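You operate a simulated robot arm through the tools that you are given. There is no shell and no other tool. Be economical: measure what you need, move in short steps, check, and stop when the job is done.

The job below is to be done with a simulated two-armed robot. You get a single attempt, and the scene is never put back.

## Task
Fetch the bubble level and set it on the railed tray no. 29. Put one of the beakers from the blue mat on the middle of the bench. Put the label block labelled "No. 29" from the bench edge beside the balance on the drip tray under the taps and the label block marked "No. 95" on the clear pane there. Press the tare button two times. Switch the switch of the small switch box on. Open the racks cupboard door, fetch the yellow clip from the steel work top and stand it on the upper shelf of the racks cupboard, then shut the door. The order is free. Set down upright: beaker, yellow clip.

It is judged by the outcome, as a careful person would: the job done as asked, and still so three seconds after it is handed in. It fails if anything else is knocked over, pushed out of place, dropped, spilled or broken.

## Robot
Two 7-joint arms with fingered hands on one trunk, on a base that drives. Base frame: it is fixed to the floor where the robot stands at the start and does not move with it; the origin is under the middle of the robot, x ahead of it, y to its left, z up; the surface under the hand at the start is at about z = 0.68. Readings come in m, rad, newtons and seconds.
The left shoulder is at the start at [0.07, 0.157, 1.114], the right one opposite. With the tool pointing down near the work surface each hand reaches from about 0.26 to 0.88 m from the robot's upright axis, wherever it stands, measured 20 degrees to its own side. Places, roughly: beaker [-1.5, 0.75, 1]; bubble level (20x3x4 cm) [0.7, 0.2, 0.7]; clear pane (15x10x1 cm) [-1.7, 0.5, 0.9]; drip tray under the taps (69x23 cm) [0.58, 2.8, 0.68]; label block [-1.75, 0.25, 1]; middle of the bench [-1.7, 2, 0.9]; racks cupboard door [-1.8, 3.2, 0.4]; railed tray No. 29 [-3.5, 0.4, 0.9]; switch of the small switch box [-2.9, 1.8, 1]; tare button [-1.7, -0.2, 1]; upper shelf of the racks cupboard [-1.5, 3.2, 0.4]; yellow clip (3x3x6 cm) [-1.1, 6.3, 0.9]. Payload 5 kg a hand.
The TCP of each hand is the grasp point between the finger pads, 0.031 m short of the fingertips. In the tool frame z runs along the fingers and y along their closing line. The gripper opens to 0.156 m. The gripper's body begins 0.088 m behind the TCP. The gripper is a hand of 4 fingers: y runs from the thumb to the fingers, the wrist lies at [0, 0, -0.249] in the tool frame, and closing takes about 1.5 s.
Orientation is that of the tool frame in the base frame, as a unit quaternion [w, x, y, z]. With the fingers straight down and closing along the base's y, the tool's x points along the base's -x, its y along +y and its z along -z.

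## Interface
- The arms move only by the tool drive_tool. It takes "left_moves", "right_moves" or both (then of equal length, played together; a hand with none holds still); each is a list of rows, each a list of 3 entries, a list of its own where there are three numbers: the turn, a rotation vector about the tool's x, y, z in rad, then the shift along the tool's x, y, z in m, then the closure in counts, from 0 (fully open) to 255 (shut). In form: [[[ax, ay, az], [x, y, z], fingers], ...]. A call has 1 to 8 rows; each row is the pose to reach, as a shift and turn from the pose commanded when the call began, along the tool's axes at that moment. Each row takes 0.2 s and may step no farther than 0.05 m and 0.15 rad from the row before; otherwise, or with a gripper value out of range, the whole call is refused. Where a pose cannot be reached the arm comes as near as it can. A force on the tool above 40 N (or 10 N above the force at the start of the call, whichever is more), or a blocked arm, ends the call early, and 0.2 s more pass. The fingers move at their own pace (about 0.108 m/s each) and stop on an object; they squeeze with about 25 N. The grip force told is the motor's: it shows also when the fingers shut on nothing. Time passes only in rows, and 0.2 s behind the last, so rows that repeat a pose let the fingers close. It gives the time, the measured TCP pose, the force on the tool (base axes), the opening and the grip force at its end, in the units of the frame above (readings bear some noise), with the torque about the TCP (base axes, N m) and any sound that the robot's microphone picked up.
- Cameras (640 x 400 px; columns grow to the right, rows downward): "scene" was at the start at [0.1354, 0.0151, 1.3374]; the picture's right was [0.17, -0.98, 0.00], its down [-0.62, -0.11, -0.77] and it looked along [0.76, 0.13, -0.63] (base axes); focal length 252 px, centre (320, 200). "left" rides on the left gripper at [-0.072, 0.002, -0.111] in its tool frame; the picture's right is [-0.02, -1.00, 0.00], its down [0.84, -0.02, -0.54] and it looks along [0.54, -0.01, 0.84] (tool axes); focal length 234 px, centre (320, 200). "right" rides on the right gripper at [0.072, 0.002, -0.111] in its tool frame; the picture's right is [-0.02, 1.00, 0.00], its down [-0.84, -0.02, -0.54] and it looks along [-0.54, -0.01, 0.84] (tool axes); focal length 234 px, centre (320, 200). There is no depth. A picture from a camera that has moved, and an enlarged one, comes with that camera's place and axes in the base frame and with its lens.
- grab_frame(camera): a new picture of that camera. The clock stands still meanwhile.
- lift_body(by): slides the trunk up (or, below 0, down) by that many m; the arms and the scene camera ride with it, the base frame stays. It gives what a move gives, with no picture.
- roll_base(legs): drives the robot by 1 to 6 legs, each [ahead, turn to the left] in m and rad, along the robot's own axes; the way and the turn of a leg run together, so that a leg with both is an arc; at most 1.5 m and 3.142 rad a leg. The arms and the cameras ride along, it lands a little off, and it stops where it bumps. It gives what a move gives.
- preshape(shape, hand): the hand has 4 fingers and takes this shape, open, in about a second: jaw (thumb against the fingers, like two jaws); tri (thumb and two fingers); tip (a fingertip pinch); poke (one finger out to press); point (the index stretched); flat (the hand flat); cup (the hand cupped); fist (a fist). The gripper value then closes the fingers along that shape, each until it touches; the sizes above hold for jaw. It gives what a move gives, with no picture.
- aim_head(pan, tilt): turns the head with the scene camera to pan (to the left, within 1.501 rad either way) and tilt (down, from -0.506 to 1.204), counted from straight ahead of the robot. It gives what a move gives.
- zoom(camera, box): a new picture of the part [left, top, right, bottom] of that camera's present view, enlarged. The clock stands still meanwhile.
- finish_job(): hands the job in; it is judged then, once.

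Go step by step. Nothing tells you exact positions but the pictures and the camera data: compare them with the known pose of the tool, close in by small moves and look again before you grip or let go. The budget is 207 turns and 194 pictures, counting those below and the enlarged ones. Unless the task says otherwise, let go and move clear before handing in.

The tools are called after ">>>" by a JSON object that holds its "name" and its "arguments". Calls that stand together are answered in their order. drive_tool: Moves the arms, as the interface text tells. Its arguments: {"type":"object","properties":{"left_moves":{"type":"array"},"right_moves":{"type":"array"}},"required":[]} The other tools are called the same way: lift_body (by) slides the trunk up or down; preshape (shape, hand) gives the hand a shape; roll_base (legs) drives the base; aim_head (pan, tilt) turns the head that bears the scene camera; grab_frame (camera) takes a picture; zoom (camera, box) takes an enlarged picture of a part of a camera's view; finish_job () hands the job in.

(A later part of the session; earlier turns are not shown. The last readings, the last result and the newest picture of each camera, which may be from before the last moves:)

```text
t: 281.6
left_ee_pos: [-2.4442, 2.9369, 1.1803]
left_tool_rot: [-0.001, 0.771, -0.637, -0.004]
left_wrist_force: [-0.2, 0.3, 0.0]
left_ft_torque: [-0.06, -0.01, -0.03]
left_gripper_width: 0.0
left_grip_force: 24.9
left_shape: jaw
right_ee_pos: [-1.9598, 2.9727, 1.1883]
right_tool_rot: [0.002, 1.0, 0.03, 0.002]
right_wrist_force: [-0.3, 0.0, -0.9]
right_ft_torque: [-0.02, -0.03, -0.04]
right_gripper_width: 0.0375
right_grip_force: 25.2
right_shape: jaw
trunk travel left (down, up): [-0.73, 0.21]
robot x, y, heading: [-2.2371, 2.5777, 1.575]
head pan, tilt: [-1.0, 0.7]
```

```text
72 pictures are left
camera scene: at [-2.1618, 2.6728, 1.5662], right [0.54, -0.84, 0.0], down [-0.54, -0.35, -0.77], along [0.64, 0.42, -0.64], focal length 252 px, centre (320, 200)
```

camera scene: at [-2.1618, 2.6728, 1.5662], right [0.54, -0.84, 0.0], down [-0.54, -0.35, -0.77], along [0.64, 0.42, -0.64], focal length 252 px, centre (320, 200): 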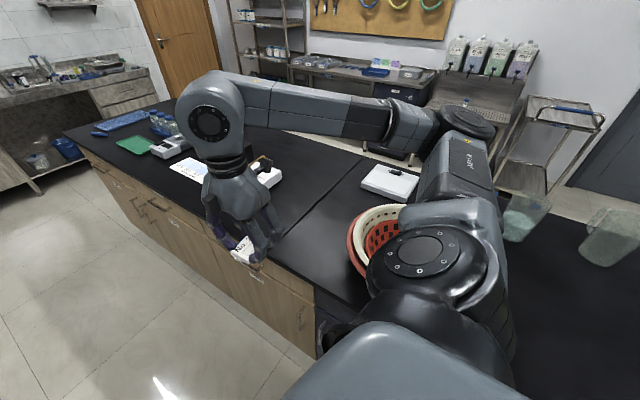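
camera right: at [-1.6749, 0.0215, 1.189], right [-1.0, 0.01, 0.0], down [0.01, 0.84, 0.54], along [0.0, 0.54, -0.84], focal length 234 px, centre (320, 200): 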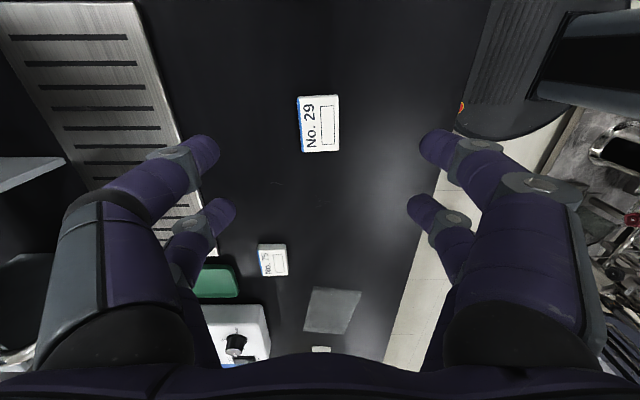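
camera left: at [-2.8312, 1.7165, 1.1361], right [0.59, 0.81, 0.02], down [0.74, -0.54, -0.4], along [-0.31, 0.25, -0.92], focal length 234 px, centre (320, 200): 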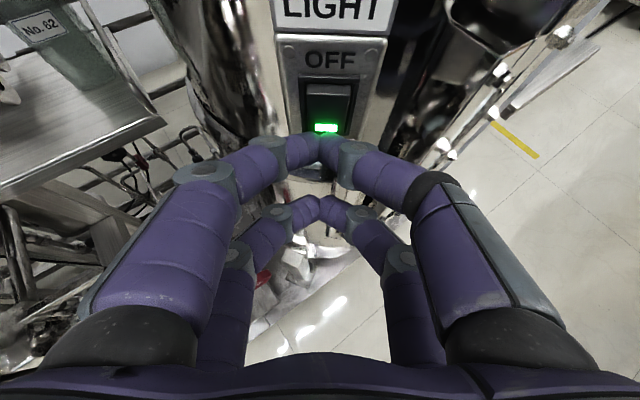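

The bench ends at y ≈ 4.67 and the steel counter is at y ≈ 5.9+. I drive round the north end toward the clip with the right hand keeping No. 29.

>>> {"name": "roll_base", "arguments": {"legs": [[1.4, 0], [1.25, 0], [0, -1.571], [1.0, 0], [0, 1.571]]}}

>>> {"name": "aim_head", "arguments": {"pan": 0.0, "tilt": 0.7}}

>>> {"name": "grab_frame", "arguments": {"camera": "scene"}}

```text
t: 306.9
left_ee_pos: [-1.489, 5.5903, 1.1789]
left_tool_rot: [-0.001, 0.779, -0.627, -0.004]
left_wrist_force: [0.0, 1.0, -0.7]
left_ft_torque: [0.02, 0.0, -0.01]
left_gripper_width: 0.0
left_grip_force: 24.5
left_shape: jaw
right_ee_pos: [-1.0052, 5.6364, 1.1885]
right_tool_rot: [0.002, 0.999, 0.041, 0.002]
right_wrist_force: [-0.5, -1.0, -0.7]
right_ft_torque: [-0.01, -0.02, -0.01]
right_gripper_width: 0.0373
right_grip_force: 25.4
right_shape: jaw
trunk travel left (down, up): [-0.73, 0.21]
robot x, y, heading: [-1.273, 5.2322, 1.593]
head pan, tilt: [-1.0, 0.7]
```

```text
t: 308.2
left_ee_pos: [-1.4872, 5.5912, 1.1806]
left_tool_rot: [-0.001, 0.779, -0.627, -0.003]
left_wrist_force: [-1.0, -0.5, 0.2]
left_ft_torque: [0.0, -0.02, -0.04]
left_gripper_width: 0.0
left_grip_force: 25.1
left_shape: jaw
right_ee_pos: [-1.0043, 5.6368, 1.1889]
right_tool_rot: [0.002, 0.999, 0.042, 0.002]
right_wrist_force: [-0.3, 0.6, -0.8]
right_ft_torque: [-0.01, 0.01, -0.01]
right_gripper_width: 0.0374
right_grip_force: 24.8
right_shape: jaw
trunk travel left (down, up): [-0.73, 0.21]
robot x, y, heading: [-1.2688, 5.2352, 1.595]
head pan, tilt: [0.0, 0.7]
```

```text
71 pictures are left
camera scene: at [-1.272, 5.3703, 1.5662], right [1.0, 0.03, 0.0], down [0.02, -0.64, -0.76], along [-0.02, 0.76, -0.64], focal length 252 px, centre (320, 200)
```

scene: 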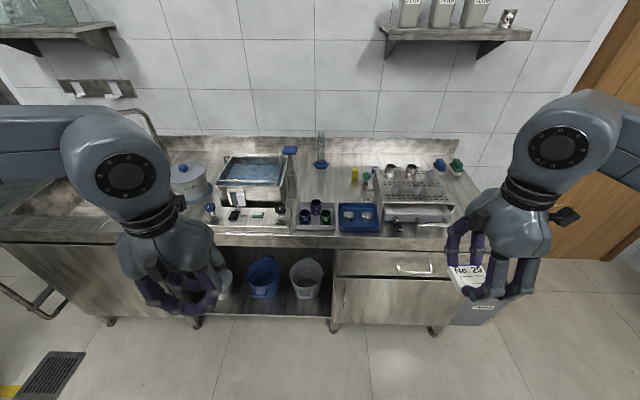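

>>> {"name": "zoom", "arguments": {"camera": "scene", "box": [280, 130, 480, 250]}}

```text
3.20 times, centred on (380, 190) of scene
camera zoom: at [-1.272, 5.3703, 1.5662], right [1.0, 0.03, 0.0], down [0.02, -0.64, -0.76], along [-0.02, 0.76, -0.64], focal length 807 px, centre (128, 232)
```

zoom: 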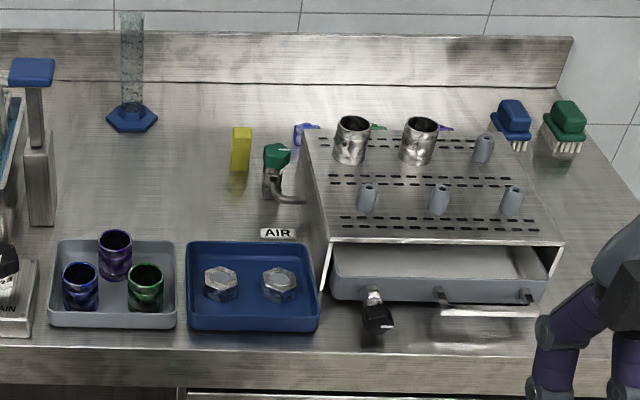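

The yellow clip stands at ≈[-1.137, 6.306] with an air valve just front-right of it. I shift the base to about [-0.95, 5.52] so the left hand can reach it.

>>> {"name": "roll_base", "arguments": {"legs": [[0, -1.595], [0.32, 0], [0, 1.571], [0.28, 0]]}}

>>> {"name": "aim_head", "arguments": {"pan": 0.2, "tilt": 0.75}}

>>> {"name": "zoom", "arguments": {"camera": "scene", "box": [180, 90, 400, 250]}}

```text
t: 319.6
left_ee_pos: [-1.1429, 5.8767, 1.1804]
left_tool_rot: [-0.001, 0.765, -0.644, -0.004]
left_wrist_force: [0.6, 0.2, 0.7]
left_ft_torque: [0.0, 0.03, 0.03]
left_gripper_width: 0.0002
left_grip_force: 25.1
left_shape: jaw
right_ee_pos: [-0.6589, 5.9029, 1.188]
right_tool_rot: [0.001, 1.0, 0.02, 0.001]
right_wrist_force: [0.6, -0.5, -1.3]
right_ft_torque: [-0.06, 0.0, -0.01]
right_gripper_width: 0.0376
right_grip_force: 25.1
right_shape: jaw
trunk travel left (down, up): [-0.73, 0.21]
robot x, y, heading: [-0.9413, 5.5133, 1.556]
head pan, tilt: [0.0, 0.7]
```

```text
t: 320.3
left_ee_pos: [-1.1425, 5.8796, 1.1792]
left_tool_rot: [-0.002, 0.765, -0.644, -0.003]
left_wrist_force: [-1.0, 0.6, 0.2]
left_ft_torque: [0.01, -0.02, -0.01]
left_gripper_width: 0.0
left_grip_force: 25.4
left_shape: jaw
right_ee_pos: [-0.6581, 5.9043, 1.1877]
right_tool_rot: [0.003, 1.0, 0.019, 0.001]
right_wrist_force: [0.8, -0.8, -0.6]
right_ft_torque: [-0.02, -0.01, 0.02]
right_gripper_width: 0.0375
right_grip_force: 24.9
right_shape: jaw
trunk travel left (down, up): [-0.73, 0.21]
robot x, y, heading: [-0.9377, 5.5152, 1.557]
head pan, tilt: [0.201, 0.75]
```

```text
2.50 times, centred on (290, 170) of scene
camera zoom: at [-0.9537, 5.6467, 1.5618], right [0.98, 0.18, 0.0], down [0.12, -0.67, -0.73], along [-0.13, 0.72, -0.68], focal length 631 px, centre (395, 275)
```

zoom: 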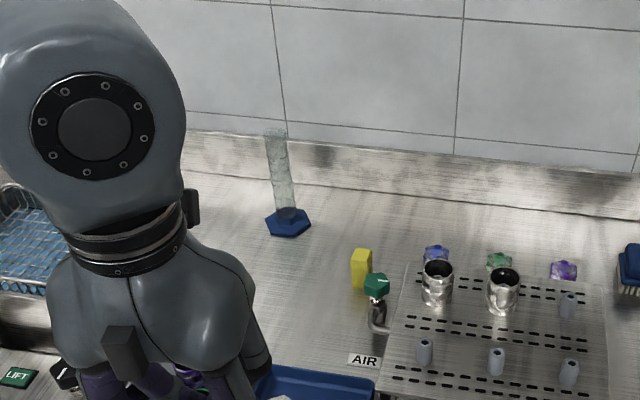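

>>> {"name": "drive_tool", "arguments": {"left_moves": [[[0, 0, -0.12], [-0.045, -0.01, 0], 132], [[0, 0, -0.24], [-0.09, -0.02, 0], 132], [[0, 0, -0.36], [-0.135, -0.03, 0], 132], [[0, 0, -0.48], [-0.18, -0.04, 0], 132], [[0, 0, -0.6], [-0.225, -0.05, 0], 132], [[0, 0, -0.72], [-0.27, -0.06, 0], 132], [[0, 0, -0.84], [-0.315, -0.07, 0], 132], [[0, 0, -0.963], [-0.36, -0.08, 0], 132]]}}

>>> {"name": "grab_frame", "arguments": {"camera": "left"}}

```text
t: 322.1
left_ee_pos: [-1.1267, 6.2486, 1.1779]
left_tool_rot: [-0.001, 0.976, -0.216, -0.003]
left_wrist_force: [-0.4, 0.8, 0.5]
left_ft_torque: [-0.06, -0.04, -0.02]
left_gripper_width: 0.0751
left_grip_force: 0.1
left_shape: jaw
right_ee_pos: [-0.6583, 5.9063, 1.1866]
right_tool_rot: [0.003, 1.0, 0.02, 0.002]
right_wrist_force: [-0.7, 0.6, 0.6]
right_ft_torque: [-0.05, -0.02, -0.01]
right_gripper_width: 0.0374
right_grip_force: 24.7
right_shape: jaw
trunk travel left (down, up): [-0.73, 0.21]
robot x, y, heading: [-0.9415, 5.5148, 1.548]
head pan, tilt: [0.201, 0.75]
```

```text
68 pictures are left
camera left: at [-1.1929, 6.2778, 1.2912], right [0.4, 0.92, 0.0], down [0.77, -0.34, 0.54], along [0.49, -0.22, -0.84], focal length 234 px, centre (320, 200)
```

left: 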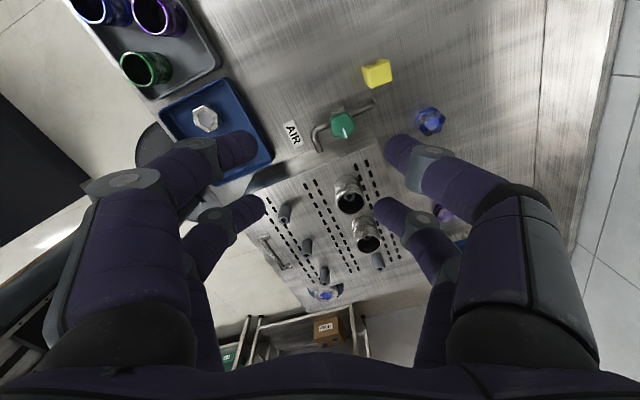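

>>> {"name": "drive_tool", "arguments": {"left_moves": [[[0, 0, 0], [-0.024, -0.034, 0], 132], [[0, 0, 0], [-0.049, -0.068, 0.0], 132], [[0, 0, 0], [-0.049, -0.068, 0.04], 132], [[0, 0, 0], [-0.049, -0.068, 0.08], 132]]}}

>>> {"name": "grab_frame", "arguments": {"camera": "left"}}

```text
t: 323.1
left_ee_pos: [-1.1707, 6.2662, 1.1215]
left_tool_rot: [-0.005, 0.976, -0.217, -0.003]
left_wrist_force: [0.5, 0.2, 0.7]
left_ft_torque: [-0.02, -0.03, 0.0]
left_gripper_width: 0.0749
left_grip_force: 0.0
left_shape: jaw
left hand out of reach, approached as far as the arm can: row 1, 2, 3, 4
right_ee_pos: [-0.6586, 5.9058, 1.1883]
right_tool_rot: [0.003, 1.0, 0.02, 0.002]
right_wrist_force: [0.3, 0.3, 0.5]
right_ft_torque: [-0.02, -0.01, 0.02]
right_gripper_width: 0.0375
right_grip_force: 25.3
right_shape: jaw
trunk travel left (down, up): [-0.73, 0.21]
robot x, y, heading: [-0.9416, 5.5155, 1.552]
head pan, tilt: [0.201, 0.75]
```

```text
67 pictures are left
camera left: at [-1.2369, 6.2942, 1.2339], right [0.4, 0.92, 0.01], down [0.77, -0.34, 0.54], along [0.5, -0.21, -0.84], focal length 234 px, centre (320, 200)
```

left: 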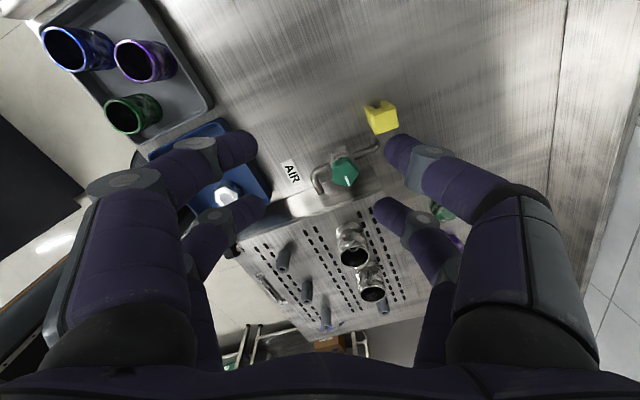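

The clip measures ≈[-1.146, 6.333] from the wrist camera; reach is the limit. I drive 0.12 m closer.

>>> {"name": "roll_base", "arguments": {"legs": [[0.11, 0]]}}

>>> {"name": "grab_frame", "arguments": {"camera": "left"}}

```text
t: 324.4
left_ee_pos: [-1.1697, 6.3783, 1.1223]
left_tool_rot: [-0.005, 0.976, -0.216, -0.003]
left_wrist_force: [0.1, -0.2, -0.7]
left_ft_torque: [0.0, -0.01, 0.0]
left_gripper_width: 0.0749
left_grip_force: 0.1
left_shape: jaw
right_ee_pos: [-0.6566, 6.0177, 1.1895]
right_tool_rot: [0.002, 1.0, 0.021, 0.002]
right_wrist_force: [0.0, 0.2, -0.3]
right_ft_torque: [0.02, -0.02, -0.01]
right_gripper_width: 0.0374
right_grip_force: 24.7
right_shape: jaw
trunk travel left (down, up): [-0.73, 0.21]
robot x, y, heading: [-0.9398, 5.6268, 1.554]
head pan, tilt: [0.201, 0.75]
```

```text
66 pictures are left
camera left: at [-1.2353, 6.4057, 1.2354], right [0.4, 0.92, 0.01], down [0.77, -0.34, 0.54], along [0.5, -0.21, -0.84], focal length 234 px, centre (320, 200)
```

left: 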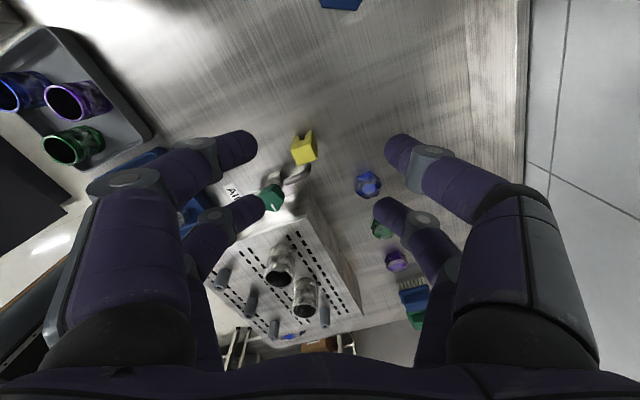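

>>> {"name": "drive_tool", "arguments": {"left_moves": [[[0, 0, 0], [0.031, 0.017, 0.0], 132], [[0, 0, 0], [0.031, 0.017, 0.04], 132], [[0, 0, 0], [0.031, 0.017, 0.08], 132]]}}

>>> {"name": "grab_frame", "arguments": {"camera": "left"}}

```text
t: 325.1
left_ee_pos: [-1.1521, 6.3489, 1.0422]
left_tool_rot: [-0.005, 0.976, -0.216, -0.001]
left_wrist_force: [-0.7, -0.3, -0.2]
left_ft_torque: [-0.04, 0.02, 0.03]
left_gripper_width: 0.0752
left_grip_force: 0.0
left_shape: jaw
left hand out of reach, approached as far as the arm can: row 3
right_ee_pos: [-0.6578, 6.0214, 1.1872]
right_tool_rot: [0.003, 1.0, 0.021, 0.003]
right_wrist_force: [-0.1, 0.4, -0.6]
right_ft_torque: [-0.04, -0.05, 0.02]
right_gripper_width: 0.0375
right_grip_force: 24.9
right_shape: jaw
trunk travel left (down, up): [-0.73, 0.21]
robot x, y, heading: [-0.9392, 5.6298, 1.555]
head pan, tilt: [0.201, 0.75]
```

```text
65 pictures are left
camera left: at [-1.2184, 6.376, 1.1543], right [0.4, 0.92, 0.01], down [0.77, -0.34, 0.54], along [0.5, -0.21, -0.84], focal length 234 px, centre (320, 200)
```

left: 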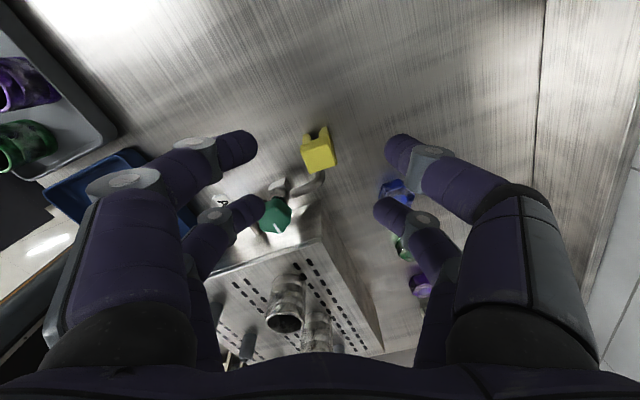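

Centred over the clip. Since the arm is at its reach, I'll descend with the trunk instead, raising the right hand to keep it clear.

>>> {"name": "drive_tool", "arguments": {"right_moves": [[[0, 0, 0], [0, 0, -0.05], 255], [[0, 0, 0], [0, 0, -0.1], 255]]}}

>>> {"name": "lift_body", "arguments": {"by": -0.075}}

>>> {"name": "grab_frame", "arguments": {"camera": "left"}}

>>> {"name": "zoom", "arguments": {"camera": "scene", "box": [220, 110, 400, 250]}}

```text
t: 325.8
left_ee_pos: [-1.1512, 6.3487, 1.0409]
left_tool_rot: [-0.005, 0.976, -0.217, -0.002]
left_wrist_force: [-0.1, 0.6, -1.5]
left_ft_torque: [-0.09, 0.01, -0.01]
left_gripper_width: 0.0748
left_grip_force: 0.1
left_shape: jaw
right_ee_pos: [-0.6556, 6.019, 1.2805]
right_tool_rot: [0.015, 1.0, 0.02, 0.002]
right_wrist_force: [0.8, 0.3, 7.3]
right_ft_torque: [0.04, 0.01, -0.01]
right_gripper_width: 0.0374
right_grip_force: 24.2
right_shape: jaw
trunk travel left (down, up): [-0.73, 0.21]
robot x, y, heading: [-0.9396, 5.6246, 1.552]
head pan, tilt: [0.201, 0.75]
```

```text
t: 326.9
left_ee_pos: [-1.1512, 6.3454, 0.9683]
left_tool_rot: [-0.006, 0.976, -0.216, -0.002]
left_wrist_force: [0.1, 0.2, 0.7]
left_ft_torque: [-0.02, -0.01, 0.02]
left_gripper_width: 0.0748
left_grip_force: 0.1
left_shape: jaw
right_ee_pos: [-0.6561, 6.0179, 1.2127]
right_tool_rot: [0.002, 1.0, 0.02, 0.002]
right_wrist_force: [0.3, 0.1, 0.4]
right_ft_torque: [-0.01, -0.02, -0.01]
right_gripper_width: 0.0374
right_grip_force: 24.5
right_shape: jaw
trunk travel left (down, up): [-0.655, 0.285]
robot x, y, heading: [-0.9383, 5.6285, 1.557]
head pan, tilt: [0.201, 0.75]
```

```text
64 pictures are left
camera left: at [-1.2168, 6.3738, 1.0811], right [0.4, 0.92, 0.01], down [0.77, -0.34, 0.54], along [0.5, -0.21, -0.84], focal length 234 px, centre (320, 200)
```

left: 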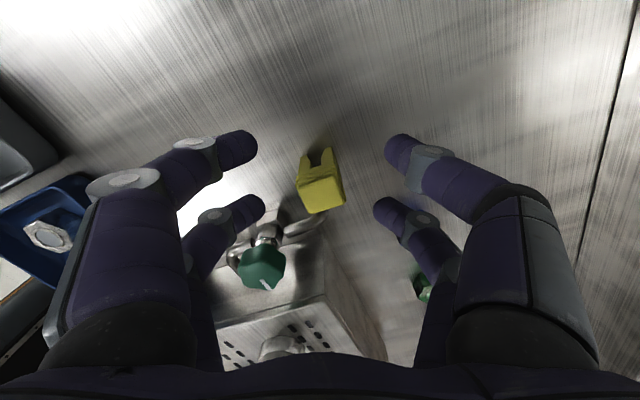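

```text
2.86 times, centred on (310, 180) of scene
camera zoom: at [-0.9519, 5.7599, 1.4869], right [0.98, 0.18, 0.0], down [0.13, -0.67, -0.73], along [-0.13, 0.72, -0.68], focal length 721 px, centre (349, 257)
```

zoom: 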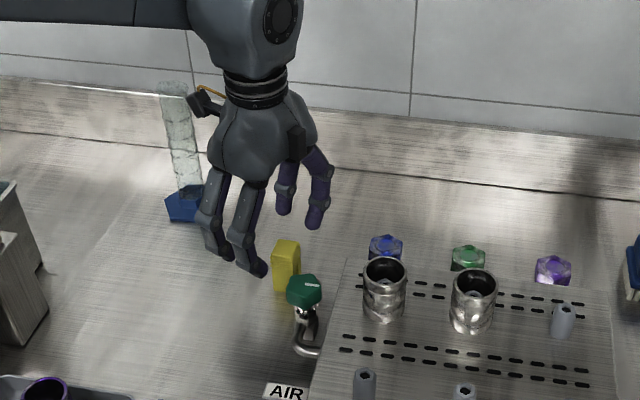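

>>> {"name": "lift_body", "arguments": {"by": -0.028}}

>>> {"name": "drive_tool", "arguments": {"left_moves": [[[0, 0, 0], [0, 0, 0], 180], [[0, 0, 0], [0, 0, 0], 255], [[0, 0, 0], [0, 0, 0], 255], [[0, 0, 0], [0, 0, 0], 255], [[0, 0, 0], [0, 0, 0], 255]]}}

>>> {"name": "grab_frame", "arguments": {"camera": "left"}}

```text
t: 327.6
left_ee_pos: [-1.1515, 6.345, 0.9408]
left_tool_rot: [-0.006, 0.976, -0.216, -0.002]
left_wrist_force: [1.2, -0.5, 0.0]
left_ft_torque: [0.0, 0.03, 0.0]
left_gripper_width: 0.0749
left_grip_force: 0.0
left_shape: jaw
right_ee_pos: [-0.6545, 6.0169, 1.1855]
right_tool_rot: [0.002, 1.0, 0.021, 0.002]
right_wrist_force: [-0.2, -0.4, -1.1]
right_ft_torque: [0.0, -0.02, 0.01]
right_gripper_width: 0.0371
right_grip_force: 25.1
right_shape: jaw
trunk travel left (down, up): [-0.627, 0.313]
robot x, y, heading: [-0.9397, 5.6275, 1.559]
head pan, tilt: [0.201, 0.75]
```

```text
t: 328.8
left_ee_pos: [-1.1502, 6.3455, 0.9395]
left_tool_rot: [-0.006, 0.976, -0.216, -0.003]
left_wrist_force: [-0.2, 0.6, -0.1]
left_ft_torque: [0.0, 0.0, 0.03]
left_gripper_width: 0.0003
left_grip_force: 25.3
left_shape: jaw
right_ee_pos: [-0.6551, 6.0158, 1.186]
right_tool_rot: [0.002, 1.0, 0.021, 0.0]
right_wrist_force: [0.3, 0.6, 0.4]
right_ft_torque: [0.01, -0.01, -0.04]
right_gripper_width: 0.0377
right_grip_force: 25.0
right_shape: jaw
trunk travel left (down, up): [-0.627, 0.313]
robot x, y, heading: [-0.9409, 5.6282, 1.555]
head pan, tilt: [0.201, 0.75]
```

```text
62 pictures are left
camera left: at [-1.2168, 6.3732, 1.0534], right [0.4, 0.92, 0.01], down [0.77, -0.34, 0.54], along [0.5, -0.21, -0.84], focal length 234 px, centre (320, 200)
```

left: 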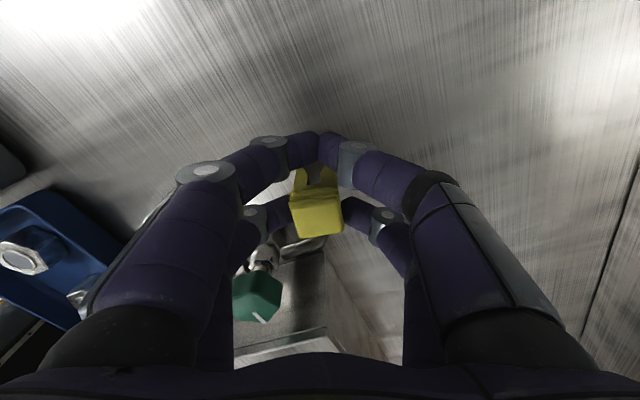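

One finger pair has closed beside the clip, the other appears to be on it. I lift a little to test.

>>> {"name": "lift_body", "arguments": {"by": 0.05}}

>>> {"name": "zoom", "arguments": {"camera": "left", "box": [220, 110, 440, 270]}}

>>> {"name": "zoom", "arguments": {"camera": "scene", "box": [240, 130, 380, 240]}}

```text
t: 329.7
left_ee_pos: [-1.1502, 6.3457, 0.9903]
left_tool_rot: [-0.006, 0.976, -0.217, -0.002]
left_wrist_force: [0.4, 0.1, -0.7]
left_ft_torque: [0.0, -0.02, 0.02]
left_gripper_width: 0.0002
left_grip_force: 25.1
left_shape: jaw
right_ee_pos: [-0.6558, 6.018, 1.2346]
right_tool_rot: [0.001, 1.0, 0.022, 0.002]
right_wrist_force: [1.0, -0.6, 0.0]
right_ft_torque: [-0.02, -0.01, 0.02]
right_gripper_width: 0.0376
right_grip_force: 24.9
right_shape: jaw
trunk travel left (down, up): [-0.677, 0.263]
robot x, y, heading: [-0.9387, 5.6265, 1.553]
head pan, tilt: [0.201, 0.75]
```

```text
2.50 times, centred on (330, 190) of left
camera zoom: at [-1.2168, 6.3736, 1.103], right [0.4, 0.92, 0.01], down [0.77, -0.34, 0.54], along [0.5, -0.21, -0.84], focal length 585 px, centre (295, 225)
```

zoom: 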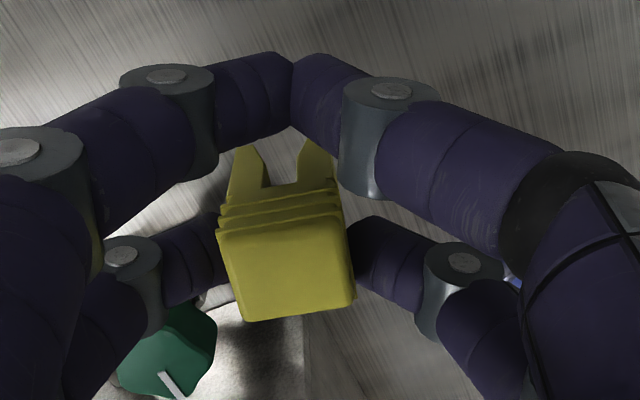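

```text
3.64 times, centred on (310, 185) of scene
camera zoom: at [-0.9519, 5.7597, 1.5088], right [0.98, 0.18, 0.0], down [0.13, -0.67, -0.73], along [-0.13, 0.72, -0.68], focal length 918 px, centre (356, 254)
```

zoom: 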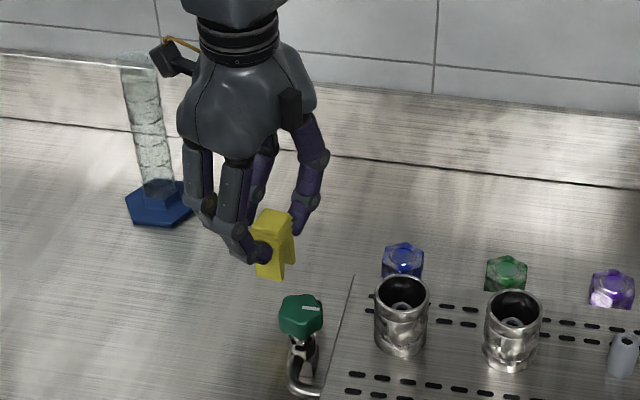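

The clip hangs upright in the fingers. I raise, back off from the counter and retract the hand.

>>> {"name": "lift_body", "arguments": {"by": 0.13}}

>>> {"name": "roll_base", "arguments": {"legs": [[-0.35, 0]]}}

>>> {"name": "drive_tool", "arguments": {"left_moves": [[[0, 0, 0], [0.019, 0.041, 0], 255], [[0, 0, 0], [0.038, 0.082, 0], 255], [[0, 0, 0], [0.057, 0.123, 0], 255], [[0, 0, 0], [0.076, 0.164, 0], 255], [[0, 0, 0], [0.095, 0.205, 0], 255], [[0, 0, 0], [0.113, 0.245, 0], 255]]}}

>>> {"name": "roll_base", "arguments": {"legs": [[0, -1.555], [0.6, 0], [0, -1.571]]}}

>>> {"name": "aim_head", "arguments": {"pan": 0.3, "tilt": 0.45}}

>>> {"name": "grab_frame", "arguments": {"camera": "scene"}}

```text
t: 331.3
left_ee_pos: [-1.1517, 6.3462, 1.1201]
left_tool_rot: [-0.006, 0.976, -0.217, -0.003]
left_wrist_force: [0.1, 0.5, 0.2]
left_ft_torque: [-0.02, 0.02, 0.0]
left_gripper_width: 0.0002
left_grip_force: 25.0
left_shape: jaw
right_ee_pos: [-0.6543, 6.0175, 1.3661]
right_tool_rot: [0.001, 1.0, 0.021, 0.002]
right_wrist_force: [-0.1, -0.1, -1.1]
right_ft_torque: [0.01, 0.04, 0.01]
right_gripper_width: 0.0374
right_grip_force: 24.8
right_shape: jaw
trunk travel left (down, up): [-0.807, 0.133]
robot x, y, heading: [-0.9378, 5.6249, 1.557]
head pan, tilt: [0.201, 0.75]
```

```text
t: 333.5
left_ee_pos: [-1.1596, 6.006, 1.1205]
left_tool_rot: [-0.005, 0.977, -0.213, -0.003]
left_wrist_force: [-0.7, 0.0, 0.0]
left_ft_torque: [-0.03, 0.04, -0.02]
left_gripper_width: 0.0
left_grip_force: 25.4
left_shape: jaw
right_ee_pos: [-0.6626, 5.6817, 1.365]
right_tool_rot: [0.003, 1.0, 0.025, 0.001]
right_wrist_force: [0.2, -1.2, -1.3]
right_ft_torque: [-0.04, 0.04, -0.02]
right_gripper_width: 0.0374
right_grip_force: 24.9
right_shape: jaw
trunk travel left (down, up): [-0.807, 0.133]
robot x, y, heading: [-0.9451, 5.2888, 1.562]
head pan, tilt: [0.201, 0.75]
```

```text
t: 334.9
left_ee_pos: [-1.1618, 5.7339, 1.1182]
left_tool_rot: [-0.007, 0.977, -0.212, -0.002]
left_wrist_force: [0.2, 0.0, -0.1]
left_ft_torque: [0.04, 0.01, 0.0]
left_gripper_width: 0.0
left_grip_force: 24.6
left_shape: jaw
right_ee_pos: [-0.6621, 5.678, 1.3655]
right_tool_rot: [0.001, 1.0, 0.023, 0.003]
right_wrist_force: [1.6, 0.5, -0.6]
right_ft_torque: [0.05, 0.01, -0.04]
right_gripper_width: 0.0376
right_grip_force: 25.1
right_shape: jaw
trunk travel left (down, up): [-0.807, 0.133]
robot x, y, heading: [-0.9411, 5.2892, 1.561]
head pan, tilt: [0.201, 0.75]
```

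```text
t: 346.0
left_ee_pos: [-0.1251, 4.8325, 1.1178]
left_tool_rot: [0.002, 0.215, 0.977, -0.005]
left_wrist_force: [-0.3, -0.3, -0.3]
left_ft_torque: [0.0, 0.01, 0.0]
left_gripper_width: 0.0
left_grip_force: 24.8
left_shape: jaw
right_ee_pos: [-0.6239, 4.887, 1.3652]
right_tool_rot: [-0.002, -0.023, 1.0, 0.001]
right_wrist_force: [-0.7, -0.5, -1.0]
right_ft_torque: [0.02, -0.01, -0.03]
right_gripper_width: 0.0374
right_grip_force: 25.1
right_shape: jaw
trunk travel left (down, up): [-0.807, 0.133]
robot x, y, heading: [-0.3438, 5.2778, -1.587]
head pan, tilt: [0.201, 0.75]
```

```text
t: 346.8
left_ee_pos: [-0.1241, 4.8324, 1.1183]
left_tool_rot: [0.002, 0.215, 0.977, -0.006]
left_wrist_force: [0.6, -1.1, -0.3]
left_ft_torque: [0.01, -0.02, -0.01]
left_gripper_width: 0.0
left_grip_force: 25.4
left_shape: jaw
right_ee_pos: [-0.6245, 4.8878, 1.3653]
right_tool_rot: [-0.002, -0.023, 1.0, 0.002]
right_wrist_force: [-0.6, -0.3, -1.0]
right_ft_torque: [-0.01, 0.02, 0.01]
right_gripper_width: 0.0374
right_grip_force: 25.3
right_shape: jaw
trunk travel left (down, up): [-0.807, 0.133]
robot x, y, heading: [-0.3393, 5.2791, -1.584]
head pan, tilt: [0.3, 0.45]
```

```text
59 pictures are left
camera scene: at [-0.3154, 5.14, 1.6653], right [-0.96, -0.28, 0.0], down [-0.12, 0.42, -0.9], along [0.26, -0.86, -0.44], focal length 252 px, centre (320, 200)
```

scene: 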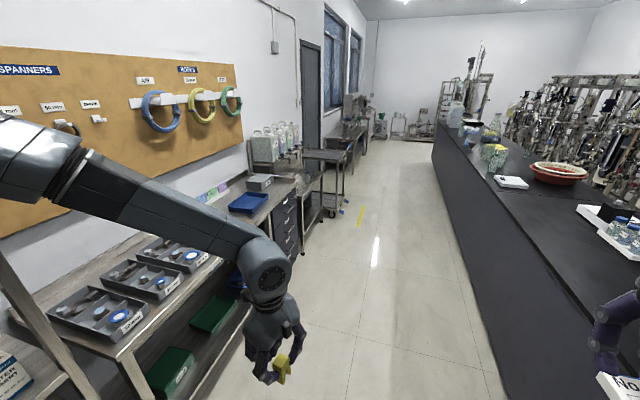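

>>> {"name": "roll_base", "arguments": {"legs": [[1.3, 0], [0.95, 0], [0, 1.58]]}}

>>> {"name": "aim_head", "arguments": {"pan": -0.1, "tilt": 0.6}}

>>> {"name": "grab_frame", "arguments": {"camera": "scene"}}

```text
t: 361.6
left_ee_pos: [0.0686, 3.2776, 1.1186]
left_tool_rot: [0.006, -0.549, 0.836, -0.002]
left_wrist_force: [-0.2, 0.3, -0.1]
left_ft_torque: [0.04, 0.02, -0.03]
left_gripper_width: 0.0
left_grip_force: 25.2
left_shape: jaw
right_ee_pos: [0.0225, 2.776, 1.3654]
right_tool_rot: [0.002, 0.731, -0.683, 0.0]
right_wrist_force: [0.4, -0.5, -0.7]
right_ft_torque: [0.02, -0.02, 0.0]
right_gripper_width: 0.0373
right_grip_force: 25.1
right_shape: jaw
trunk travel left (down, up): [-0.807, 0.133]
robot x, y, heading: [-0.3746, 3.0504, 0.012]
head pan, tilt: [0.3, 0.45]
```

```text
t: 362.5
left_ee_pos: [0.0679, 3.2773, 1.118]
left_tool_rot: [0.006, -0.549, 0.836, -0.003]
left_wrist_force: [-0.1, 1.2, 0.2]
left_ft_torque: [0.01, -0.03, 0.02]
left_gripper_width: 0.0
left_grip_force: 25.4
left_shape: jaw
right_ee_pos: [0.0229, 2.7769, 1.365]
right_tool_rot: [0.003, 0.731, -0.682, 0.001]
right_wrist_force: [-0.3, -0.5, -0.5]
right_ft_torque: [0.04, 0.01, 0.02]
right_gripper_width: 0.0372
right_grip_force: 25.1
right_shape: jaw
trunk travel left (down, up): [-0.807, 0.133]
robot x, y, heading: [-0.3726, 3.0475, 0.005]
head pan, tilt: [-0.099, 0.6]
```

```text
58 pictures are left
camera scene: at [-0.2352, 3.0424, 1.6518], right [-0.09, -1.0, 0.0], down [-0.56, 0.05, -0.83], along [0.82, -0.07, -0.56], focal length 252 px, centre (320, 200)
```

scene: 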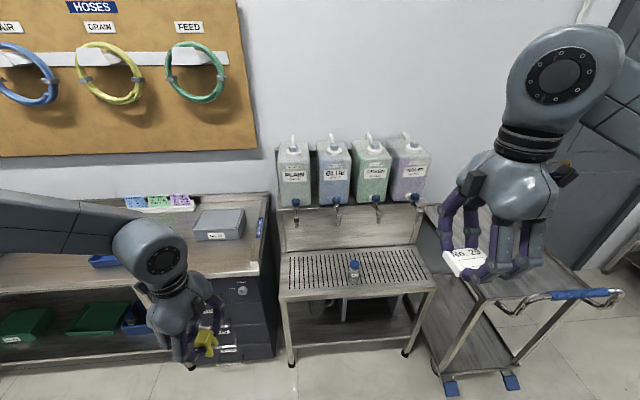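

The drip tray (grid under the four taps) spans y ≈ 2.45–3.14, x ≈ 0.46–0.69, with a small bottle at [0.53, 2.81]. I'll put the block at about [0.52, 2.66]; first drive 0.25 m forward and bring the right hand over.

>>> {"name": "roll_base", "arguments": {"legs": [[0.25, 0]]}}

>>> {"name": "drive_tool", "arguments": {"right_moves": [[[0, 0, 0], [0.022, -0.04, 0.01], 255], [[0, 0, 0], [0.044, -0.08, 0.02], 255], [[0, 0, 0], [0.067, -0.12, 0.03], 255], [[0, 0, 0], [0.089, -0.16, 0.04], 255], [[0, 0, 0], [0.112, -0.2, 0.05], 255], [[0, 0, 0], [0.134, -0.241, 0.06], 255], [[0, 0, 0], [0.134, -0.241, 0.11], 255], [[0, 0, 0], [0.134, -0.241, 0.16], 255]]}}

>>> {"name": "grab_frame", "arguments": {"camera": "right"}}

>>> {"name": "grab_frame", "arguments": {"camera": "scene"}}

```text
t: 364.4
left_ee_pos: [0.3194, 3.2788, 1.1181]
left_tool_rot: [0.005, -0.548, 0.836, -0.002]
left_wrist_force: [-0.3, 0.2, -0.1]
left_ft_torque: [0.0, 0.01, 0.01]
left_gripper_width: 0.0002
left_grip_force: 25.0
left_shape: jaw
right_ee_pos: [0.273, 2.7791, 1.3656]
right_tool_rot: [0.002, 0.73, -0.683, 0.001]
right_wrist_force: [0.2, -0.1, -0.5]
right_ft_torque: [0.0, -0.01, 0.02]
right_gripper_width: 0.0373
right_grip_force: 24.8
right_shape: jaw
trunk travel left (down, up): [-0.807, 0.133]
robot x, y, heading: [-0.1219, 3.0528, 0.003]
head pan, tilt: [-0.099, 0.6]
```

```text
t: 366.2
left_ee_pos: [0.3208, 3.2777, 1.1186]
left_tool_rot: [0.006, -0.548, 0.836, -0.002]
left_wrist_force: [0.3, -0.8, 0.5]
left_ft_torque: [0.0, -0.03, -0.02]
left_gripper_width: 0.0
left_grip_force: 24.7
left_shape: jaw
right_ee_pos: [0.5243, 2.6599, 1.2032]
right_tool_rot: [0.002, 0.73, -0.684, 0.0]
right_wrist_force: [-0.6, -0.2, 0.5]
right_ft_torque: [0.0, -0.01, 0.01]
right_gripper_width: 0.0373
right_grip_force: 24.9
right_shape: jaw
trunk travel left (down, up): [-0.807, 0.133]
robot x, y, heading: [-0.1185, 3.0505, 0.008]
head pan, tilt: [-0.099, 0.6]
```

```text
57 pictures are left
camera right: at [0.5273, 2.5884, 1.3143], right [-1.0, -0.04, 0.0], down [-0.03, 0.84, 0.54], along [-0.03, 0.54, -0.84], focal length 234 px, centre (320, 200)
```

right: 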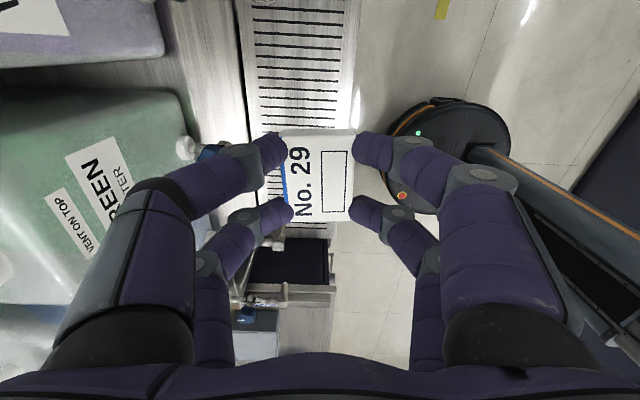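

```text
56 pictures are left
camera scene: at [0.0183, 3.0427, 1.6519], right [-0.09, -1.0, 0.0], down [-0.56, 0.05, -0.82], along [0.82, -0.07, -0.57], focal length 252 px, centre (320, 200)
```

scene: 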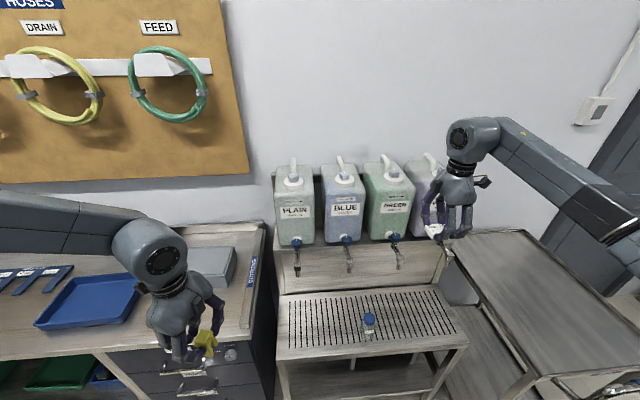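

Taps are at x ≈ 0.64–0.68, so I shift to x ≈ 0.505 and lower.

>>> {"name": "drive_tool", "arguments": {"right_moves": [[[0, 0, 0], [0, 0.02, 0.03], 255], [[0, 0, 0], [0, 0.02, 0.08], 255], [[0, 0, 0], [0, 0.02, 0.13], 255], [[0, 0, 0], [0, 0.02, 0.18], 255], [[0, 0, 0], [0, 0.02, 0.23], 255], [[0, 0, 0], [0, 0.02, 0.28], 255], [[0, 0, 0], [0, 0.02, 0.33], 255], [[0, 0, 0], [0, 0.02, 0.38], 255]]}}

>>> {"name": "drive_tool", "arguments": {"right_moves": [[[0, 0, 0], [0, 0, 0.035], 255], [[0, 0, 0], [0, 0, 0.05], 255]]}}

>>> {"name": "grab_frame", "arguments": {"camera": "right"}}

>>> {"name": "zoom", "arguments": {"camera": "scene", "box": [260, 220, 500, 380]}}

```text
t: 368.0
left_ee_pos: [0.3232, 3.2797, 1.1173]
left_tool_rot: [0.005, -0.548, 0.836, -0.002]
left_wrist_force: [0.2, 0.5, 0.0]
left_ft_torque: [0.05, -0.01, 0.02]
left_gripper_width: 0.0
left_grip_force: 24.9
left_shape: jaw
right_ee_pos: [0.5036, 2.6571, 0.8239]
right_tool_rot: [0.002, 0.73, -0.683, 0.0]
right_wrist_force: [0.4, -0.1, -1.0]
right_ft_torque: [0.02, 0.01, 0.0]
right_gripper_width: 0.0374
right_grip_force: 24.8
right_shape: jaw
trunk travel left (down, up): [-0.807, 0.133]
robot x, y, heading: [-0.1232, 3.0492, 0.005]
head pan, tilt: [-0.099, 0.6]
```

```text
t: 368.6
left_ee_pos: [0.3203, 3.2785, 1.1179]
left_tool_rot: [0.005, -0.548, 0.837, -0.002]
left_wrist_force: [0.1, 0.4, -0.4]
left_ft_torque: [0.0, 0.04, -0.02]
left_gripper_width: 0.0002
left_grip_force: 25.1
left_shape: jaw
right_ee_pos: [0.502, 2.6567, 0.7751]
right_tool_rot: [0.003, 0.731, -0.683, -0.001]
right_wrist_force: [0.5, -0.3, -1.0]
right_ft_torque: [-0.02, 0.01, -0.04]
right_gripper_width: 0.0374
right_grip_force: 24.9
right_shape: jaw
trunk travel left (down, up): [-0.807, 0.133]
robot x, y, heading: [-0.1207, 3.0515, 0.007]
head pan, tilt: [-0.099, 0.6]
```

```text
55 pictures are left
camera right: at [0.5059, 2.5858, 0.8859], right [-1.0, -0.04, 0.0], down [-0.03, 0.84, 0.54], along [-0.03, 0.54, -0.84], focal length 234 px, centre (320, 200)
```

right: 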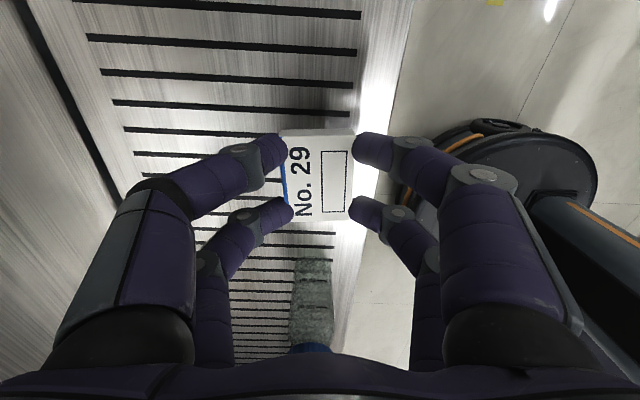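

```text
2.50 times, centred on (380, 300) of scene
camera zoom: at [0.0194, 3.0441, 1.6517], right [-0.09, -1.0, 0.0], down [-0.56, 0.05, -0.82], along [0.82, -0.07, -0.57], focal length 631 px, centre (170, -50)
```

zoom: 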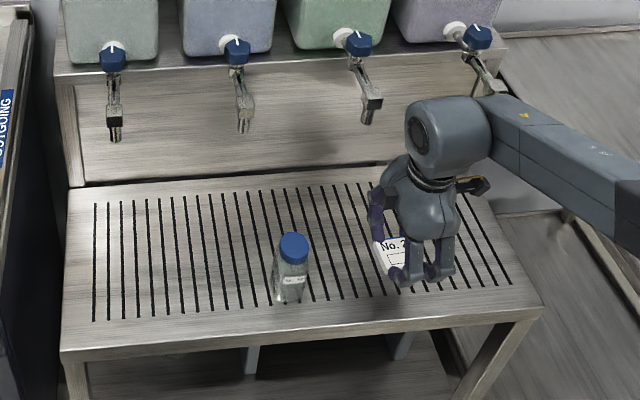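

>>> {"name": "drive_tool", "arguments": {"right_moves": [[[0, 0, 0], [0, -0.015, 0.02], 255], [[0, 0, 0], [0, -0.015, 0.035], 255], [[0, 0, 0], [0, -0.015, 0.045], 255]]}}

>>> {"name": "grab_frame", "arguments": {"camera": "right"}}

```text
t: 369.4
left_ee_pos: [0.32, 3.279, 1.1175]
left_tool_rot: [0.007, -0.549, 0.836, -0.002]
left_wrist_force: [0.6, 1.1, -0.2]
left_ft_torque: [0.03, 0.0, 0.0]
left_gripper_width: 0.0002
left_grip_force: 24.9
left_shape: jaw
right_ee_pos: [0.5162, 2.6579, 0.7302]
right_tool_rot: [0.003, 0.73, -0.683, 0.0]
right_wrist_force: [0.5, -0.3, -0.9]
right_ft_torque: [0.01, 0.0, -0.03]
right_gripper_width: 0.0374
right_grip_force: 24.7
right_shape: jaw
trunk travel left (down, up): [-0.807, 0.133]
robot x, y, heading: [-0.1219, 3.0528, 0.009]
head pan, tilt: [-0.099, 0.6]
```

```text
53 pictures are left
camera right: at [0.5196, 2.5862, 0.8421], right [-1.0, -0.04, 0.0], down [-0.03, 0.84, 0.54], along [-0.03, 0.54, -0.84], focal length 234 px, centre (320, 200)
```

right: 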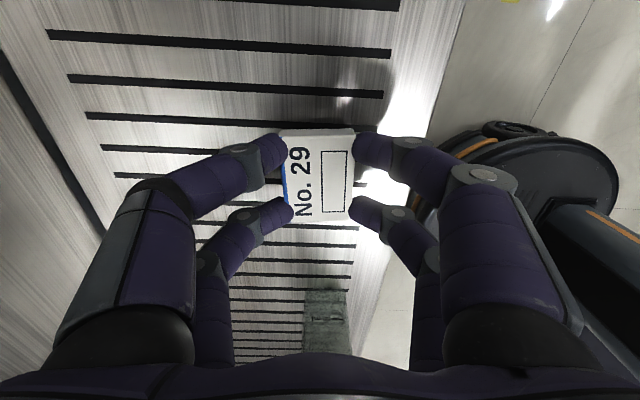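

Close to the grid now; a few more millimetres until contact.

>>> {"name": "drive_tool", "arguments": {"right_moves": [[[0, 0, 0], [0, 0, 0.004], 255], [[0, 0, 0], [0, 0, 0.008], 255], [[0, 0, 0], [0, 0, 0.011], 255]]}}

```text
t: 370.2
left_ee_pos: [0.3213, 3.2781, 1.1178]
left_tool_rot: [0.006, -0.548, 0.836, -0.002]
left_wrist_force: [-0.5, 0.1, -0.7]
left_ft_torque: [0.01, 0.0, 0.01]
left_gripper_width: 0.0001
left_grip_force: 25.4
left_shape: jaw
right_ee_pos: [0.5181, 2.6583, 0.7187]
right_tool_rot: [0.002, 0.731, -0.683, -0.001]
right_wrist_force: [-0.5, 0.4, -0.2]
right_ft_torque: [0.03, 0.0, 0.01]
right_gripper_width: 0.0372
right_grip_force: 25.1
right_shape: jaw
trunk travel left (down, up): [-0.807, 0.133]
robot x, y, heading: [-0.1217, 3.0498, 0.006]
head pan, tilt: [-0.099, 0.6]
```

>>> {"name": "drive_tool", "arguments": {"right_moves": [[[0, 0, 0], [0, 0, 0.004], 255], [[0, 0, 0], [0, 0, 0.007], 255]]}}

```text
t: 370.8
left_ee_pos: [0.3198, 3.2798, 1.119]
left_tool_rot: [0.006, -0.548, 0.836, -0.002]
left_wrist_force: [-1.1, 0.5, -0.2]
left_ft_torque: [0.04, 0.0, 0.01]
left_gripper_width: 0.0
left_grip_force: 24.8
left_shape: jaw
right_ee_pos: [0.5186, 2.6585, 0.7144]
right_tool_rot: [0.002, 0.73, -0.683, 0.002]
right_wrist_force: [-1.0, -0.7, 8.4]
right_ft_torque: [-0.07, -0.02, -0.03]
right_gripper_width: 0.0376
right_grip_force: 24.5
right_shape: jaw
trunk travel left (down, up): [-0.807, 0.133]
robot x, y, heading: [-0.118, 3.0503, 0.007]
head pan, tilt: [-0.099, 0.6]
```

Contact. Release and rise.

>>> {"name": "drive_tool", "arguments": {"right_moves": [[[0, 0, 0], [0, 0, -0.001], 200], [[0, 0, 0], [0, 0, -0.001], 170], [[0, 0, 0], [0, 0, -0.001], 150], [[0, 0, 0], [0, 0, -0.001], 150], [[0, 0, 0], [0, 0, -0.04], 150], [[0, 0, 0], [0, 0, -0.09], 150], [[0, 0, 0], [0, 0, -0.14], 150], [[0, 0, 0], [0, 0, -0.19], 150]]}}

>>> {"name": "drive_tool", "arguments": {"right_moves": [[[0, 0, 0], [0, 0, -0.05], 200], [[0, 0, 0], [0, 0.01, -0.098], 255], [[0, 0, 0], [0, 0.02, -0.146], 255], [[0, 0, 0], [0, 0.03, -0.194], 255], [[0, 0, 0], [0, 0.05, -0.238], 255], [[0, 0, 0], [0, 0.07, -0.28], 255], [[0, 0, 0], [0, 0.11, -0.3], 255], [[0, 0, 0], [0, 0.16, -0.3], 255]]}}

>>> {"name": "zoom", "arguments": {"camera": "scene", "box": [260, 220, 500, 380]}}

```text
t: 372.6
left_ee_pos: [0.3203, 3.2786, 1.1187]
left_tool_rot: [0.006, -0.548, 0.836, -0.003]
left_wrist_force: [-0.2, -0.4, -0.6]
left_ft_torque: [0.02, -0.02, -0.01]
left_gripper_width: 0.0001
left_grip_force: 25.3
left_shape: jaw
right_ee_pos: [0.5188, 2.6609, 0.903]
right_tool_rot: [0.003, 0.73, -0.683, 0.001]
right_wrist_force: [0.5, 0.1, 0.2]
right_ft_torque: [0.0, -0.01, -0.01]
right_gripper_width: 0.064
right_grip_force: 0.0
right_shape: jaw
trunk travel left (down, up): [-0.807, 0.133]
robot x, y, heading: [-0.1204, 3.0528, 0.012]
head pan, tilt: [-0.099, 0.6]
```

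```text
t: 374.4
left_ee_pos: [0.3178, 3.2784, 1.1203]
left_tool_rot: [0.007, -0.548, 0.837, -0.003]
left_wrist_force: [-1.0, 0.6, -0.8]
left_ft_torque: [0.03, -0.03, 0.0]
left_gripper_width: 0.0001
left_grip_force: 25.6
left_shape: jaw
right_ee_pos: [0.3573, 2.6511, 1.2027]
right_tool_rot: [0.002, 0.731, -0.683, 0.002]
right_wrist_force: [0.1, 0.6, -0.5]
right_ft_torque: [0.01, -0.05, 0.0]
right_gripper_width: 0.0002
right_grip_force: 25.0
right_shape: jaw
trunk travel left (down, up): [-0.807, 0.133]
robot x, y, heading: [-0.121, 3.0515, 0.008]
head pan, tilt: [-0.099, 0.6]
```

```text
2.50 times, centred on (380, 300) of scene
camera zoom: at [0.0132, 3.0443, 1.6523], right [-0.09, -1.0, 0.0], down [-0.56, 0.05, -0.83], along [0.82, -0.07, -0.56], focal length 631 px, centre (170, -50)
```

zoom: 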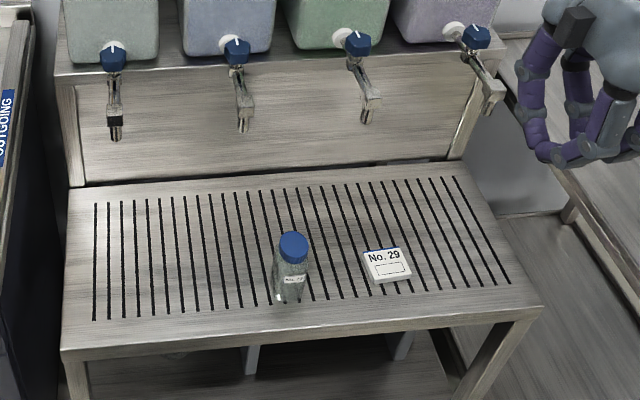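

No. 29 lies on the drip tray. Now round to the west side of the bench for the racks cupboard.

>>> {"name": "roll_base", "arguments": {"legs": [[-0.25, 0], [0, 1.563], [1.3, 0], [0.92, 0], [0, 1.571], [1.5, 0]]}}

>>> {"name": "roll_base", "arguments": {"legs": [[0.6, 0], [0, 1.571], [1.4, 0]]}}

>>> {"name": "aim_head", "arguments": {"pan": 0.8, "tilt": 0.7}}

>>> {"name": "grab_frame", "arguments": {"camera": "scene"}}

```text
t: 401.3
left_ee_pos: [-2.2976, 5.0702, 1.119]
left_tool_rot: [-0.002, 0.843, 0.538, -0.006]
left_wrist_force: [-0.3, -0.2, 0.1]
left_ft_torque: [-0.02, 0.02, -0.03]
left_gripper_width: 0.0001
left_grip_force: 24.7
left_shape: jaw
right_ee_pos: [-2.3241, 5.6999, 1.2025]
right_tool_rot: [-0.001, 0.692, 0.722, 0.003]
right_wrist_force: [-0.5, 0.2, -0.1]
right_ft_torque: [-0.02, -0.02, -0.01]
right_gripper_width: 0.0
right_grip_force: 24.9
right_shape: jaw
trunk travel left (down, up): [-0.807, 0.133]
robot x, y, heading: [-1.8491, 5.2866, 3.133]
head pan, tilt: [-0.099, 0.6]
```

```text
t: 415.1
left_ee_pos: [-2.2024, 3.4665, 1.1178]
left_tool_rot: [0.003, 0.196, 0.981, -0.006]
left_wrist_force: [0.1, 0.2, -0.2]
left_ft_torque: [0.0, 0.0, -0.03]
left_gripper_width: 0.0
left_grip_force: 24.9
left_shape: jaw
right_ee_pos: [-2.8306, 3.4165, 1.2003]
right_tool_rot: [-0.003, -0.041, 0.999, 0.002]
right_wrist_force: [0.3, 0.0, -0.1]
right_ft_torque: [0.0, -0.01, 0.02]
right_gripper_width: 0.0
right_grip_force: 25.0
right_shape: jaw
trunk travel left (down, up): [-0.807, 0.133]
robot x, y, heading: [-2.4371, 3.9062, -1.543]
head pan, tilt: [-0.099, 0.6]
```

```text
t: 416.4
left_ee_pos: [-2.2031, 3.4658, 1.1185]
left_tool_rot: [0.002, 0.197, 0.98, -0.006]
left_wrist_force: [0.1, -0.3, -0.3]
left_ft_torque: [-0.03, 0.0, -0.01]
left_gripper_width: 0.0001
left_grip_force: 25.0
left_shape: jaw
right_ee_pos: [-2.8314, 3.4158, 1.2012]
right_tool_rot: [-0.003, -0.041, 0.999, 0.002]
right_wrist_force: [0.2, 0.3, 0.2]
right_ft_torque: [0.02, 0.0, 0.0]
right_gripper_width: 0.0
right_grip_force: 25.0
right_shape: jaw
trunk travel left (down, up): [-0.807, 0.133]
robot x, y, heading: [-2.4333, 3.9041, -1.545]
head pan, tilt: [0.799, 0.7]
```

```text
51 pictures are left
camera scene: at [-2.3723, 3.7965, 1.6432], right [-0.68, -0.73, 0.0], down [-0.47, 0.44, -0.77], along [0.56, -0.52, -0.64], focal length 252 px, centre (320, 200)
```

scene: 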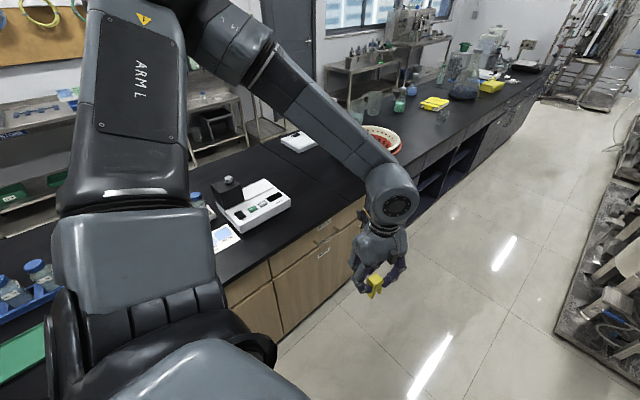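

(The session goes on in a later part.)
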